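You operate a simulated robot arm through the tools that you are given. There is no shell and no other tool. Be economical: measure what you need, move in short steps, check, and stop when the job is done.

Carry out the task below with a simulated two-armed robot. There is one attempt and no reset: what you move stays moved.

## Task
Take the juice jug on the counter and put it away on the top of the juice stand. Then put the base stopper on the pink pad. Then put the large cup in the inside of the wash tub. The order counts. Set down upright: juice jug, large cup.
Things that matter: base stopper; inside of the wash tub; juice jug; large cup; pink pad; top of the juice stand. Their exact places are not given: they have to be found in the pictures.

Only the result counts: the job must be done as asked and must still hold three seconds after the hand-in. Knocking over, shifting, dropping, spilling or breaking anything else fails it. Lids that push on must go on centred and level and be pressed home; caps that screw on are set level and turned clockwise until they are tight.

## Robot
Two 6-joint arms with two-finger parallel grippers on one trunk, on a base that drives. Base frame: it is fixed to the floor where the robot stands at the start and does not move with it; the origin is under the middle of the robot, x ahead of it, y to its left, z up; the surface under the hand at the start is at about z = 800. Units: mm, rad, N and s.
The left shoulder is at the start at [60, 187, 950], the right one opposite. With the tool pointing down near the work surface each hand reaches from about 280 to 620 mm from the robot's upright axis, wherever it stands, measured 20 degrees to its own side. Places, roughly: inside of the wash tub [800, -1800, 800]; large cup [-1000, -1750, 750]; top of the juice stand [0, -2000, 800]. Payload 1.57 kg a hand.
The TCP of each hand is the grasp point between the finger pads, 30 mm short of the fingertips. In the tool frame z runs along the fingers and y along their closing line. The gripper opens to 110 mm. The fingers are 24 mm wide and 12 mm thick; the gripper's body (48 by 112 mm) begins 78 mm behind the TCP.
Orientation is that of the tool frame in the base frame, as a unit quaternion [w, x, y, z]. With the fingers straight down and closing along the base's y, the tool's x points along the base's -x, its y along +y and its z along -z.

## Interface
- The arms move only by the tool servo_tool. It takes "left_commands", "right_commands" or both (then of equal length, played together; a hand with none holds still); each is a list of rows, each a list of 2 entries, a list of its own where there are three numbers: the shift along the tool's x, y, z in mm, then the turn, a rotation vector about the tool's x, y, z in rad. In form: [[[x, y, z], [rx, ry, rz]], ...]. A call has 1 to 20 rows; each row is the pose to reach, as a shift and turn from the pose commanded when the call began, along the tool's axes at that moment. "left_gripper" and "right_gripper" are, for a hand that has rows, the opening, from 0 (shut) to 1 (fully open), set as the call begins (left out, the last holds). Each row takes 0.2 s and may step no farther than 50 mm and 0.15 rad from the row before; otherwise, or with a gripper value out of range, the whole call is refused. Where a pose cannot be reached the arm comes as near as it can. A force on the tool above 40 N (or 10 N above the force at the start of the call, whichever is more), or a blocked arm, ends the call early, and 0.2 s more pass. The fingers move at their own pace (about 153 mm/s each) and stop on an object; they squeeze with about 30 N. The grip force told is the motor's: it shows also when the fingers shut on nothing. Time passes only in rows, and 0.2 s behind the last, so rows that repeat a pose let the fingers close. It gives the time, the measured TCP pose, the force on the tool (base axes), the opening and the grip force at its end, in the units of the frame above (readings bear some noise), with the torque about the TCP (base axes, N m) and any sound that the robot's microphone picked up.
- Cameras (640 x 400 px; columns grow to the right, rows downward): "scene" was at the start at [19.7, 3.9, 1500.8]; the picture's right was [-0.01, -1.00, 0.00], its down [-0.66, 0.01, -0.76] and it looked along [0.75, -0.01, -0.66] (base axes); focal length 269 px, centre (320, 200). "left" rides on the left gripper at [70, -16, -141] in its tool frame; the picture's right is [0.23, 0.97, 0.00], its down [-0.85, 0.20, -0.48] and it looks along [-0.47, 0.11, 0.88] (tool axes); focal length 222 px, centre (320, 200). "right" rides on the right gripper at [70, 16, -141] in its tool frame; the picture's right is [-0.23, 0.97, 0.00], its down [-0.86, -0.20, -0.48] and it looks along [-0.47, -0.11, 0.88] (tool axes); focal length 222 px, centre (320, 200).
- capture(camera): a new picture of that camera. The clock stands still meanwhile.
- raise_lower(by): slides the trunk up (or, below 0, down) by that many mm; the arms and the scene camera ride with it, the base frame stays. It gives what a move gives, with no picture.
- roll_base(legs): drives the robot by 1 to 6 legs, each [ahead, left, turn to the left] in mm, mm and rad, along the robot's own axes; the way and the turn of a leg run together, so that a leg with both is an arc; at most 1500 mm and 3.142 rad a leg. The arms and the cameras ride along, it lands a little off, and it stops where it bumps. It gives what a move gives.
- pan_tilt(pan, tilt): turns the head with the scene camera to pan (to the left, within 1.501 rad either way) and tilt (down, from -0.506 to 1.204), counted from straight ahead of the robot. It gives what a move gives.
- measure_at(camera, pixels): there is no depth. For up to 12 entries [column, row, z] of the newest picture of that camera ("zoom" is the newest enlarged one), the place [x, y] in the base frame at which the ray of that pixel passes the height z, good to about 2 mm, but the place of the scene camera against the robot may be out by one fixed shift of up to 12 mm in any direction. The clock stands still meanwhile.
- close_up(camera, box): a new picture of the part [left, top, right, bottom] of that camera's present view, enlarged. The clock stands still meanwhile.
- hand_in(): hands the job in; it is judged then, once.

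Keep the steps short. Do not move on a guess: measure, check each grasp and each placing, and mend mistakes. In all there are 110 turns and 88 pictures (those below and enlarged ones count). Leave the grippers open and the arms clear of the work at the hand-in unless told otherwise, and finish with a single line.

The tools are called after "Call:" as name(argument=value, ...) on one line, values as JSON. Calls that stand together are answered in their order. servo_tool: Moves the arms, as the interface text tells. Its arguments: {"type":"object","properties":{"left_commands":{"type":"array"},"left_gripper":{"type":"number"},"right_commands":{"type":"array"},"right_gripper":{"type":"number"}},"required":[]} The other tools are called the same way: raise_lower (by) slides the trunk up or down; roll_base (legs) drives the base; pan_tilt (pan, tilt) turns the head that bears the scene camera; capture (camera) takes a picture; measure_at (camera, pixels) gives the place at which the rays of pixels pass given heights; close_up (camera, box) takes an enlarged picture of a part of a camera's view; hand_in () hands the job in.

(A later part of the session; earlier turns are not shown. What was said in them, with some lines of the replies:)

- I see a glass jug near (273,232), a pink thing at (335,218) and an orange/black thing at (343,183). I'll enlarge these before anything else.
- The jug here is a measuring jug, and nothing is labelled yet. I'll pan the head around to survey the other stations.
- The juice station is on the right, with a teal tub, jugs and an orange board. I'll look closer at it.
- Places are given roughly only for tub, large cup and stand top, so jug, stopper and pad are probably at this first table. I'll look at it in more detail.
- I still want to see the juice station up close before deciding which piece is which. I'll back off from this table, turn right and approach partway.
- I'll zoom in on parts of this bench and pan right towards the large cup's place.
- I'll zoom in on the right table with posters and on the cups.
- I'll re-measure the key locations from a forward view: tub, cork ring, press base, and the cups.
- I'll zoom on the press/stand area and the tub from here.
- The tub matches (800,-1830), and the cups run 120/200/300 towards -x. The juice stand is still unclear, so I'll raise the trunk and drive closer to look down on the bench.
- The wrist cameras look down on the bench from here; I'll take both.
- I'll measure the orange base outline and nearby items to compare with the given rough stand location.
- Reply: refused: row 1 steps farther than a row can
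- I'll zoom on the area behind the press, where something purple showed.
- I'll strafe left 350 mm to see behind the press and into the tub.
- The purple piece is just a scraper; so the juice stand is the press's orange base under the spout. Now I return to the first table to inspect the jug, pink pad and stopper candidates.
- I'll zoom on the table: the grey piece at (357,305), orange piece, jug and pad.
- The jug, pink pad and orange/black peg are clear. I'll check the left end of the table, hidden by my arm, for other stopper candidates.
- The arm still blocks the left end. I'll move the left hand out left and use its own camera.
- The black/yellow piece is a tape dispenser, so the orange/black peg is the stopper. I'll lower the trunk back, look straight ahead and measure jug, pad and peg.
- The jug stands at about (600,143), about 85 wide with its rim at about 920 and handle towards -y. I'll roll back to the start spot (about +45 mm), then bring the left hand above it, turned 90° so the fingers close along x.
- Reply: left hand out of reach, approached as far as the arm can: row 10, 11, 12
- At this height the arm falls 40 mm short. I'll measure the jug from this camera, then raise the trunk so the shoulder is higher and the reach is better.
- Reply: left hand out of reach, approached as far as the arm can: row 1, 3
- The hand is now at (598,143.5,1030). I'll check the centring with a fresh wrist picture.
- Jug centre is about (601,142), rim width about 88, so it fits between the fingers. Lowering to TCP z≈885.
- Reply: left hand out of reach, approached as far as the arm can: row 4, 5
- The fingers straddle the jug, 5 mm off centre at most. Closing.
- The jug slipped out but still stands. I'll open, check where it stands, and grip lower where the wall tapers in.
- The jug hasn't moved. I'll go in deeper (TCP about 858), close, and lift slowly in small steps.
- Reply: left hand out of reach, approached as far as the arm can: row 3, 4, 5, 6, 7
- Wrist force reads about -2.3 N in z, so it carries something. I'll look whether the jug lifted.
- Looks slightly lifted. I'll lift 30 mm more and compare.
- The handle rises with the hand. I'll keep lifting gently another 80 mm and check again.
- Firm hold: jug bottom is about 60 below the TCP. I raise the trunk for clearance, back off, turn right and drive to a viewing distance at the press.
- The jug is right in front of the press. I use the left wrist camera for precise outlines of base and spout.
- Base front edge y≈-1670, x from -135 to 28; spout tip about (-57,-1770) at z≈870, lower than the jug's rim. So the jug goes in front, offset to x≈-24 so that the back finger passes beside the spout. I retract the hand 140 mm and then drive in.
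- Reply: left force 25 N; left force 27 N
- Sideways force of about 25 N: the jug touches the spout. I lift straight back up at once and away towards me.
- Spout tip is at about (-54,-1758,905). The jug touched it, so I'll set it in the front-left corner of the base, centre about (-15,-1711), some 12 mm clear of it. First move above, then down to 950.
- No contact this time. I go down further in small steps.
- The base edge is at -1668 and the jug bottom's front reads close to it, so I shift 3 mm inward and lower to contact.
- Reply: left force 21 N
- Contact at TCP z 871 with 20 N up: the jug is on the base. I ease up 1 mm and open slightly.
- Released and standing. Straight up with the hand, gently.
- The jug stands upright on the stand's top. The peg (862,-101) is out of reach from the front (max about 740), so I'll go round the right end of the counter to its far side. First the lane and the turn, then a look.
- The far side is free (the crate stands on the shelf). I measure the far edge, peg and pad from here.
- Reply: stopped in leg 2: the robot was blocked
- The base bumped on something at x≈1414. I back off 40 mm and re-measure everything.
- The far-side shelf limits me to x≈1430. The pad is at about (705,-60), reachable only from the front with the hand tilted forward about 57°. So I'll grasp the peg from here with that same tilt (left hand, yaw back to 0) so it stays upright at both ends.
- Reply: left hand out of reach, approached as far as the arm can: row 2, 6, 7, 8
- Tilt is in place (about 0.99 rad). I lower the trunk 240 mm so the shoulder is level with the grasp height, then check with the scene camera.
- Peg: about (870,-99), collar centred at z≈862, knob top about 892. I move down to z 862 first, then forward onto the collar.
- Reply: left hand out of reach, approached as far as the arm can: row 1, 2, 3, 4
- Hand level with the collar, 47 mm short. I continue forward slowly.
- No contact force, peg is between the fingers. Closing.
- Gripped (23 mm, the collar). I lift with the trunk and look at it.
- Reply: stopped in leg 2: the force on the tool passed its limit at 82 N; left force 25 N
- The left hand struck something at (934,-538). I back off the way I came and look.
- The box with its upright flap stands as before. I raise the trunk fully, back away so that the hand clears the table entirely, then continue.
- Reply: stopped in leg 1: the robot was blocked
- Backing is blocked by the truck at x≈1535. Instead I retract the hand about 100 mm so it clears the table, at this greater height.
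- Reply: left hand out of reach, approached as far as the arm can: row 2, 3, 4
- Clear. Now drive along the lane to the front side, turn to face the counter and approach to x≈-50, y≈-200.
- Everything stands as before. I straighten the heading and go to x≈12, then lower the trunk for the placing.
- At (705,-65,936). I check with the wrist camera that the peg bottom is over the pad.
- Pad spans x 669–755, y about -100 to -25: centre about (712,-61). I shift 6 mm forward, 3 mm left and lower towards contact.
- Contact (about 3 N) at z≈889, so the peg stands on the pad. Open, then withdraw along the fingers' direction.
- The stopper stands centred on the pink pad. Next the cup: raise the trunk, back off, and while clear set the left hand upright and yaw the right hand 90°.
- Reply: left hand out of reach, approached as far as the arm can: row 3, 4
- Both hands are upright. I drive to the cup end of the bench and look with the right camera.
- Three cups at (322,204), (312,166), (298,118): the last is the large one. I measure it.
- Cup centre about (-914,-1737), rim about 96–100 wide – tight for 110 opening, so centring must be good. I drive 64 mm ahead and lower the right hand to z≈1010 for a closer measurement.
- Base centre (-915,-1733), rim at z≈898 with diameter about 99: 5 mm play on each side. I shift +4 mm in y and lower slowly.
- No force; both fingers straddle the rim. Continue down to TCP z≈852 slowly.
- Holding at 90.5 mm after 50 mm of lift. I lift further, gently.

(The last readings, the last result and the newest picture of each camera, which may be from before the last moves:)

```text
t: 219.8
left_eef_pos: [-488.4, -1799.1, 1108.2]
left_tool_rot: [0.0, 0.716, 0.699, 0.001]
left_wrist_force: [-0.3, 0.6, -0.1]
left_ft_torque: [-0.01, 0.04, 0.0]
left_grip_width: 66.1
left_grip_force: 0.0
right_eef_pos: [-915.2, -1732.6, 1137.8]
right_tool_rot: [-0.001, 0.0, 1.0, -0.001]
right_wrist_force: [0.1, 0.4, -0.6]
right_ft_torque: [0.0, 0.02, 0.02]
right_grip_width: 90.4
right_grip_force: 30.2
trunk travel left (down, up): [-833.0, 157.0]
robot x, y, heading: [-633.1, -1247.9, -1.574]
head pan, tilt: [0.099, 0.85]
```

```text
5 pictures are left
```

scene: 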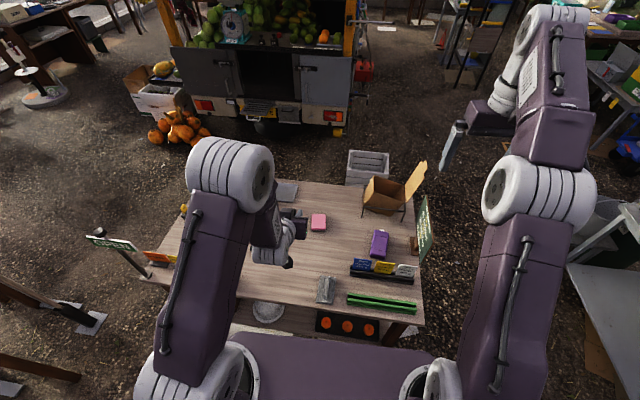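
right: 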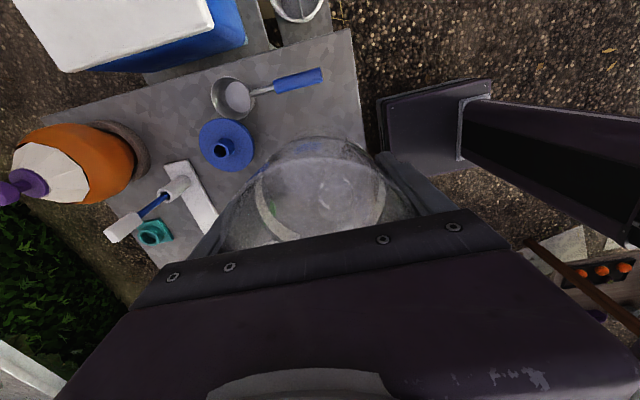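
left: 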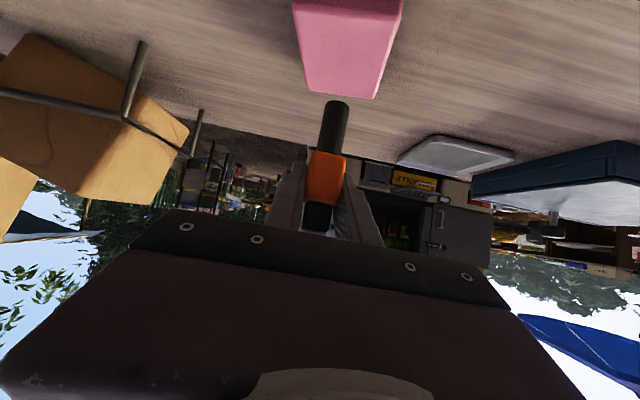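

The cup is held. Now back off, strafe along the bench to the tub and approach so that the right hand comes over its right half.

Call:
roll_base(legs=[[-260, 0, 0], [0, 1500, 0], [0, 113, 0], [170, 0, 0]])

Call:
capture(camera="right")

```text
t: 230.7
left_eef_pos: [1129.1, -1710.3, 1110.5]
left_tool_rot: [0.002, 0.717, 0.697, 0.001]
left_wrist_force: [-0.4, -0.2, -0.1]
left_ft_torque: [-0.06, -0.03, -0.02]
left_grip_width: 66.4
left_grip_force: 0.0
right_eef_pos: [702.4, -1642.4, 1139.6]
right_tool_rot: [-0.001, 0.003, 1.0, -0.003]
right_wrist_force: [0.3, -0.3, -0.3]
right_ft_torque: [-0.06, 0.0, -0.02]
right_grip_width: 90.5
right_grip_force: 29.6
trunk travel left (down, up): [-833.0, 157.0]
robot x, y, heading: [981.1, -1161.5, -1.579]
head pan, tilt: [0.099, 0.85]
```

```text
4 pictures are left
```

right: 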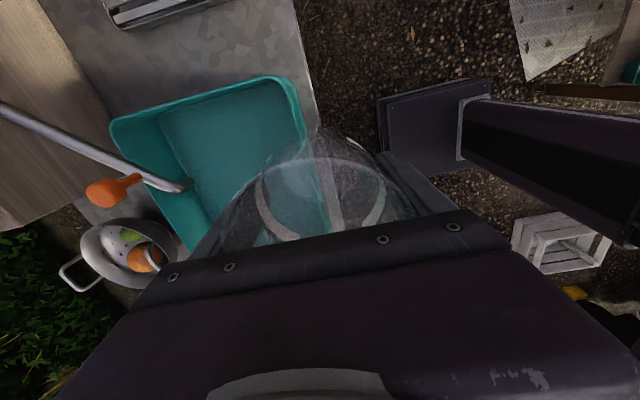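

Call:
measure_at(camera="right", pixels=[[288, 80, 900], [112, 125, 900], [303, 130, 900], [272, 100, 805], [162, 130, 805], [303, 130, 805], [188, 186, 950], [188, 186, 1000], [200, 225, 805]])

```text
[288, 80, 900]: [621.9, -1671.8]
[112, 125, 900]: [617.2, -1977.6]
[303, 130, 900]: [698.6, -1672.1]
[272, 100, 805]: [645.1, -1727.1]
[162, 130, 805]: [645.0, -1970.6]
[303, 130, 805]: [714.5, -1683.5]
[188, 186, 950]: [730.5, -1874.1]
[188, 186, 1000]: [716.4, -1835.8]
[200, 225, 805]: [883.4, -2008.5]
```

Tub: near rim y≈-1672, right rim x≈620, floor from about x 645 and y -1700; the tap ends near (720,-1850). I'll set the cup at about (693,-1768). Drive 90 mm ahead, then shift and lower.

Call:
roll_base(legs=[[88, 0, 0]])

Call:
servo_tool(right_commands=[[[4, -16, 0], [0, 0, 0]], [[8, -30, 0], [0, 0, 0]], [[9, -36, 15], [0, 0, 0]], [[9, -36, 45], [0, 0, 0]], [[9, -36, 75], [0, 0, 0]], [[9, -36, 105], [0, 0, 0]], [[9, -36, 130], [0, 0, 0]]])

Call:
capture(camera="right")

```text
t: 231.7
left_eef_pos: [1128.9, -1795.5, 1110.1]
left_tool_rot: [0.001, 0.718, 0.696, 0.0]
left_wrist_force: [0.4, 0.1, 0.5]
left_ft_torque: [-0.02, -0.01, -0.03]
left_grip_width: 66.2
left_grip_force: 0.1
right_eef_pos: [703.3, -1728.5, 1139.9]
right_tool_rot: [-0.001, 0.004, 1.0, -0.003]
right_wrist_force: [-0.4, 0.9, 0.1]
right_ft_torque: [-0.03, 0.01, 0.0]
right_grip_width: 90.5
right_grip_force: 30.3
trunk travel left (down, up): [-833.0, 157.0]
robot x, y, heading: [985.0, -1250.8, -1.578]
head pan, tilt: [0.099, 0.85]
```

```text
t: 233.0
left_eef_pos: [1129.0, -1798.0, 1110.6]
left_tool_rot: [0.001, 0.717, 0.697, 0.001]
left_wrist_force: [-0.3, -0.6, 0.0]
left_ft_torque: [0.06, 0.01, -0.02]
left_grip_width: 65.9
left_grip_force: 0.1
right_eef_pos: [695.0, -1767.0, 1066.5]
right_tool_rot: [-0.001, 0.004, 1.0, -0.005]
right_wrist_force: [3.5, 9.1, 13.7]
right_ft_torque: [-0.5, -0.31, 0.31]
right_grip_width: 90.2
right_grip_force: 30.2
trunk travel left (down, up): [-833.0, 157.0]
robot x, y, heading: [988.2, -1249.1, -1.573]
head pan, tilt: [0.099, 0.85]
stopped in row 6 (right hand): the force on the tool passed its limit at 67 N (the readings are from after the stop); the commanded pose is now the measured one
```

```text
3 pictures are left
```

right: 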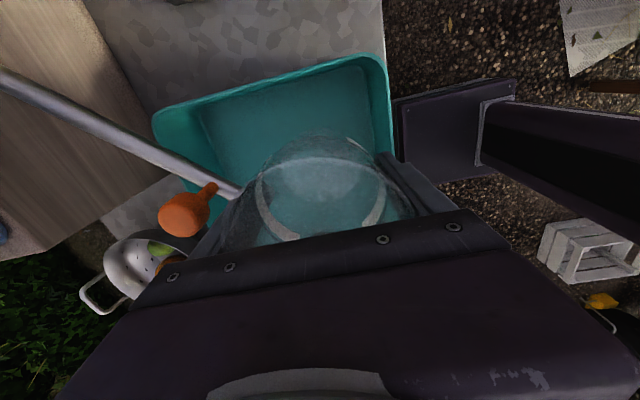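

Contact at TCP z 1066: the far side came down on the tap's end. I lift 50 mm right away and measure the tap's end in this picture.

Call:
measure_at(camera="right", pixels=[[240, 190, 980], [240, 190, 1000], [240, 190, 1030], [380, 58, 900], [392, 150, 900], [155, 115, 900], [375, 75, 805], [205, 105, 805]])

Call:
servo_tool(right_commands=[[[0, 2, -8], [0, 0, 0]], [[0, 4, -20], [0, 0, 0]], [[0, 4, -35], [0, 0, 0]], [[0, 4, -50], [0, 0, 0]]])

```text
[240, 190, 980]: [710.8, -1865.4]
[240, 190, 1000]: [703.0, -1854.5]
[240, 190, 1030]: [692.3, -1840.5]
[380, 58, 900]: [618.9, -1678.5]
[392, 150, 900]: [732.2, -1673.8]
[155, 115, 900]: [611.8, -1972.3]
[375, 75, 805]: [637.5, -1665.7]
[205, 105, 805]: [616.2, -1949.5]
```

```text
t: 234.0
left_eef_pos: [1128.5, -1801.2, 1106.9]
left_tool_rot: [0.0, 0.717, 0.697, 0.003]
left_wrist_force: [-0.6, -1.0, -0.3]
left_ft_torque: [0.01, 0.01, 0.02]
left_grip_width: 65.8
left_grip_force: 0.0
right_eef_pos: [693.4, -1766.8, 1114.1]
right_tool_rot: [0.0, 0.003, 1.0, -0.004]
right_wrist_force: [0.1, -0.2, -0.7]
right_ft_torque: [-0.02, 0.01, -0.03]
right_grip_width: 90.1
right_grip_force: 30.3
trunk travel left (down, up): [-833.0, 157.0]
robot x, y, heading: [987.2, -1247.3, -1.572]
head pan, tilt: [0.099, 0.85]
```

So the far finger's tip met the tap end, which lies at about (707,-1808,1036); the cup itself is fine. I move to x≈780, y≈-1762, clear of tap and drain, then lower.

Call:
servo_tool(right_commands=[[[-22, 2, -10], [0, 0, 0]], [[-44, 4, -10], [0, 0, 0]], [[-66, 5, -10], [0, 0, 0]], [[-87, 5, -10], [0, 0, 0]], [[-87, 5, -10], [0, 0, 0]]])

Call:
capture(camera="right")

```text
t: 235.2
left_eef_pos: [1128.2, -1800.8, 1107.4]
left_tool_rot: [-0.001, 0.718, 0.696, 0.002]
left_wrist_force: [-0.3, 0.1, 0.9]
left_ft_torque: [-0.02, 0.03, 0.01]
left_grip_width: 66.0
left_grip_force: 0.0
right_eef_pos: [780.5, -1762.2, 1124.3]
right_tool_rot: [-0.001, 0.003, 1.0, -0.004]
right_wrist_force: [-0.7, -0.3, 0.3]
right_ft_torque: [0.02, -0.02, 0.01]
right_grip_width: 90.4
right_grip_force: 29.5
trunk travel left (down, up): [-833.0, 157.0]
robot x, y, heading: [987.1, -1248.9, -1.577]
head pan, tilt: [0.099, 0.85]
```

```text
2 pictures are left
```

right: 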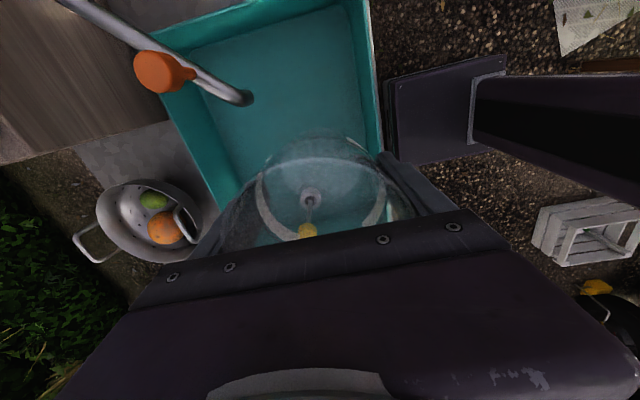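

Call:
measure_at(camera="right", pixels=[[310, 195, 805], [307, 230, 950], [307, 230, 900], [248, 97, 980], [248, 97, 1010], [248, 97, 1036], [383, 150, 900], [365, 130, 805], [370, 5, 900]])

```text
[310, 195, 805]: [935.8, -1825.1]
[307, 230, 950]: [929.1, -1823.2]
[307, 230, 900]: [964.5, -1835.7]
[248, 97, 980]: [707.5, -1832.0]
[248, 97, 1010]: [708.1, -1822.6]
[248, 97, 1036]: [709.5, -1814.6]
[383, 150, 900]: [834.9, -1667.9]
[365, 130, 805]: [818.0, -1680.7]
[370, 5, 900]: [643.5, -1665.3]
```

Tap end (709,-1815,1033) and drain rod (935,-1825) are both clear of (780,-1762). Lowering to about 890, then slowly to contact.

Call:
servo_tool(right_commands=[[[0, 0, 20], [0, 0, 0]], [[0, 0, 45], [0, 0, 0]], [[0, 0, 70], [0, 0, 0]], [[0, 0, 95], [0, 0, 0]], [[0, 0, 120], [0, 0, 0]], [[0, 0, 145], [0, 0, 0]], [[0, 0, 170], [0, 0, 0]], [[0, 0, 195], [0, 0, 0]], [[0, 0, 215], [0, 0, 0]], [[0, 0, 228], [0, 0, 0]], [[0, 0, 236], [0, 0, 0]]])

Call:
servo_tool(right_commands=[[[0, 0, 3], [0, 0, 0]], [[0, 0, 6], [0, 0, 0]], [[0, 0, 9], [0, 0, 0]], [[0, 0, 12], [0, 0, 0]]])

```text
t: 237.6
left_eef_pos: [1129.4, -1799.2, 1107.7]
left_tool_rot: [-0.001, 0.718, 0.696, 0.001]
left_wrist_force: [0.1, 0.1, 0.0]
left_ft_torque: [-0.01, 0.0, 0.0]
left_grip_width: 66.0
left_grip_force: 0.1
right_eef_pos: [778.7, -1764.6, 887.7]
right_tool_rot: [-0.002, 0.004, 1.0, -0.005]
right_wrist_force: [0.5, 0.5, -0.7]
right_ft_torque: [-0.03, -0.02, -0.03]
right_grip_width: 90.3
right_grip_force: 29.6
trunk travel left (down, up): [-833.0, 157.0]
robot x, y, heading: [983.7, -1248.5, -1.573]
head pan, tilt: [0.099, 0.85]
```

```text
t: 238.6
left_eef_pos: [1128.5, -1800.6, 1108.3]
left_tool_rot: [-0.001, 0.718, 0.696, 0.002]
left_wrist_force: [-0.2, -0.3, -0.4]
left_ft_torque: [0.04, -0.02, 0.0]
left_grip_width: 65.9
left_grip_force: 0.0
right_eef_pos: [780.8, -1763.9, 876.7]
right_tool_rot: [-0.002, 0.003, 1.0, -0.004]
right_wrist_force: [-0.3, 0.0, -0.3]
right_ft_torque: [0.0, 0.0, 0.0]
right_grip_width: 90.3
right_grip_force: 30.0
trunk travel left (down, up): [-833.0, 157.0]
robot x, y, heading: [984.5, -1245.4, -1.58]
head pan, tilt: [0.099, 0.85]
```

Call:
servo_tool(right_commands=[[[0, 0, 2], [0, 0, 0]], [[0, 0, 4], [0, 0, 0]], [[0, 0, 6], [0, 0, 0]], [[0, 0, 8], [0, 0, 0]], [[0, 0, 10], [0, 0, 0]]])

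```text
t: 239.8
left_eef_pos: [1128.6, -1800.5, 1108.0]
left_tool_rot: [-0.001, 0.718, 0.696, 0.002]
left_wrist_force: [-1.2, 0.3, -0.4]
left_ft_torque: [0.02, -0.01, 0.02]
left_grip_width: 66.0
left_grip_force: 0.2
right_eef_pos: [779.7, -1763.8, 865.7]
right_tool_rot: [-0.001, 0.004, 1.0, -0.005]
right_wrist_force: [-0.4, 0.3, -0.1]
right_ft_torque: [0.01, -0.01, 0.01]
right_grip_width: 90.3
right_grip_force: 30.1
trunk travel left (down, up): [-833.0, 157.0]
robot x, y, heading: [984.2, -1247.7, -1.569]
head pan, tilt: [0.099, 0.85]
```

No contact yet at 866 (the cup rested on the bench at 854). Continue in 2 mm steps.

Call:
servo_tool(right_commands=[[[0, 0, 2], [0, 0, 0]], [[0, 0, 4], [0, 0, 0]], [[0, 0, 6], [0, 0, 0]], [[0, 0, 8], [0, 0, 0]]])

```text
t: 240.8
left_eef_pos: [1128.5, -1801.1, 1108.2]
left_tool_rot: [-0.001, 0.717, 0.697, 0.001]
left_wrist_force: [-0.8, 1.0, -0.5]
left_ft_torque: [-0.01, -0.02, -0.02]
left_grip_width: 65.9
left_grip_force: 0.1
right_eef_pos: [780.2, -1763.7, 860.2]
right_tool_rot: [-0.001, 0.004, 1.0, -0.006]
right_wrist_force: [-1.0, -1.7, 7.4]
right_ft_torque: [0.22, -0.03, 0.01]
right_grip_width: 90.4
right_grip_force: 29.9
trunk travel left (down, up): [-833.0, 157.0]
robot x, y, heading: [985.8, -1248.1, -1.573]
head pan, tilt: [0.099, 0.85]
```

Contact, 7 N: the cup stands on the tub floor. Open and rise straight up.

Call:
servo_tool(right_commands=[[[0, 0, -1], [0, 0, 0]], [[0, 0, -1], [0, 0, 0]], [[0, 0, -1], [0, 0, 0]]], right_gripper=0.98)

Call:
servo_tool(right_commands=[[[0, 0, -8], [0, 0, 0]], [[0, 0, -18], [0, 0, 0]], [[0, 0, -30], [0, 0, 0]], [[0, 0, -45], [0, 0, 0]], [[0, 0, -65], [0, 0, 0]], [[0, 0, -90], [0, 0, 0]], [[0, 0, -125], [0, 0, 0]], [[0, 0, -165], [0, 0, 0]], [[0, 0, -205], [0, 0, 0]], [[0, 0, -250], [0, 0, 0]], [[0, 0, -290], [0, 0, 0]]], right_gripper=1)

Call:
capture(camera="right")

```text
t: 241.6
left_eef_pos: [1129.2, -1801.7, 1107.1]
left_tool_rot: [-0.001, 0.718, 0.696, 0.002]
left_wrist_force: [0.0, 0.3, -0.1]
left_ft_torque: [-0.02, -0.03, 0.02]
left_grip_width: 66.1
left_grip_force: 0.0
right_eef_pos: [779.3, -1764.2, 858.5]
right_tool_rot: [-0.001, 0.004, 1.0, -0.005]
right_wrist_force: [0.0, 0.2, -0.1]
right_ft_torque: [0.02, -0.02, 0.01]
right_grip_width: 107.7
right_grip_force: 0.1
trunk travel left (down, up): [-833.0, 157.0]
robot x, y, heading: [987.2, -1251.6, -1.579]
head pan, tilt: [0.099, 0.85]
```

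```text
t: 244.0
left_eef_pos: [1128.9, -1798.9, 1109.4]
left_tool_rot: [0.0, 0.718, 0.697, 0.001]
left_wrist_force: [0.2, 0.6, 0.5]
left_ft_torque: [0.03, 0.01, -0.01]
left_grip_width: 66.0
left_grip_force: 0.1
right_eef_pos: [783.4, -1759.7, 1150.1]
right_tool_rot: [-0.001, 0.004, 1.0, -0.004]
right_wrist_force: [0.1, -0.2, 0.3]
right_ft_torque: [-0.02, 0.01, -0.01]
right_grip_width: 110.1
right_grip_force: 0.0
trunk travel left (down, up): [-833.0, 157.0]
robot x, y, heading: [984.9, -1247.6, -1.576]
head pan, tilt: [0.099, 0.85]
```

```text
1 pictures are left
```

right: 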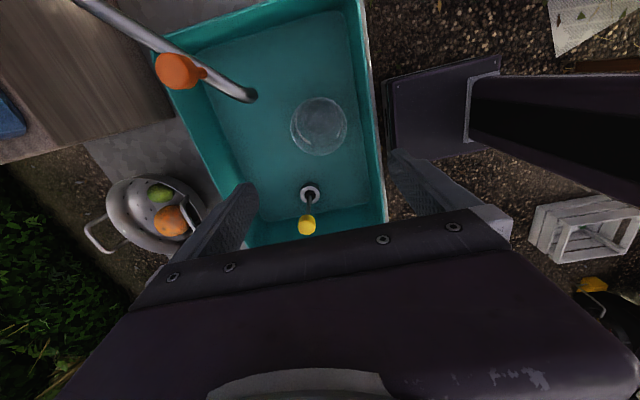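

The cup stands upright inside the tub. I back away, open the left gripper, and use the last picture to check the bench, jug included.

Call:
roll_base(legs=[[-260, 0, 0]])

Call:
servo_tool(left_commands=[[[0, 0, -5], [0, 0, 0]], [[0, 0, -5], [0, 0, 0]], [[0, 0, -5], [0, 0, 0]]], left_gripper=1)

Call:
pan_tilt(pan=-0.75, tilt=0.6)

Call:
capture(camera="scene")

```text
t: 245.9
left_eef_pos: [1131.7, -1542.1, 1106.9]
left_tool_rot: [-0.002, 0.718, 0.696, 0.002]
left_wrist_force: [0.1, 0.1, -0.9]
left_ft_torque: [0.02, -0.01, -0.01]
left_grip_width: 66.0
left_grip_force: 0.0
right_eef_pos: [784.3, -1504.2, 1148.5]
right_tool_rot: [-0.001, 0.002, 1.0, -0.005]
right_wrist_force: [0.3, -0.1, 0.6]
right_ft_torque: [-0.01, 0.01, -0.05]
right_grip_width: 110.1
right_grip_force: 0.0
trunk travel left (down, up): [-833.0, 157.0]
robot x, y, heading: [985.9, -990.3, -1.573]
head pan, tilt: [0.099, 0.85]
```

```text
t: 246.7
left_eef_pos: [1131.7, -1539.6, 1113.6]
left_tool_rot: [0.0, 0.717, 0.697, 0.001]
left_wrist_force: [-0.2, -0.3, 1.0]
left_ft_torque: [-0.02, 0.01, 0.02]
left_grip_width: 109.9
left_grip_force: 0.0
right_eef_pos: [784.9, -1501.2, 1151.0]
right_tool_rot: [-0.002, 0.001, 1.0, -0.006]
right_wrist_force: [-0.3, 0.6, -0.1]
right_ft_torque: [0.04, -0.02, 0.01]
right_grip_width: 110.0
right_grip_force: 0.0
trunk travel left (down, up): [-833.0, 157.0]
robot x, y, heading: [985.2, -988.1, -1.577]
head pan, tilt: [0.099, 0.85]
```

```text
t: 247.9
left_eef_pos: [1132.2, -1539.7, 1112.6]
left_tool_rot: [-0.001, 0.717, 0.697, 0.001]
left_wrist_force: [0.1, -1.0, 0.3]
left_ft_torque: [-0.03, -0.01, 0.0]
left_grip_width: 110.0
left_grip_force: 0.0
right_eef_pos: [783.9, -1501.2, 1148.5]
right_tool_rot: [-0.002, 0.002, 1.0, -0.005]
right_wrist_force: [-0.5, -0.3, 0.1]
right_ft_torque: [0.01, -0.02, 0.0]
right_grip_width: 110.0
right_grip_force: 0.0
trunk travel left (down, up): [-833.0, 157.0]
robot x, y, heading: [989.1, -990.6, -1.57]
head pan, tilt: [-0.75, 0.6]
```

```text
0 pictures are left
```

scene: 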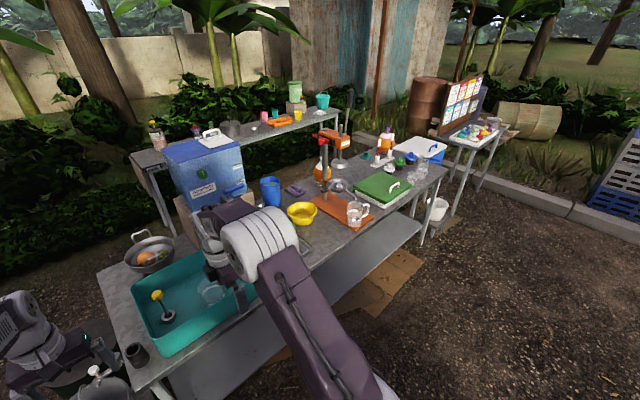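

The jug is upright on the stand, the stopper is on the pad and the cup is in the tub. The grippers are open and the arms are clear, so I hand in.

Call:
hand_in()

```text
The job is handed in.
```

I handed the job in: the juice jug is upright on the juice stand, the base stopper is on the pink pad, and the large cup is upright in the wash tub, done in that order. I took the orange press base as the juice stand and the orange and black peg as the stopper, because neither was labelled. Three touches could still count against it: the jug brushed the press spout, the left hand hit the cardboard box's flap hard (82 N), and a finger hit the tub tap (67 N). In the pictures afterwards nothing looked knocked over or moved, but I could not rule out a shift of a few millimetres.
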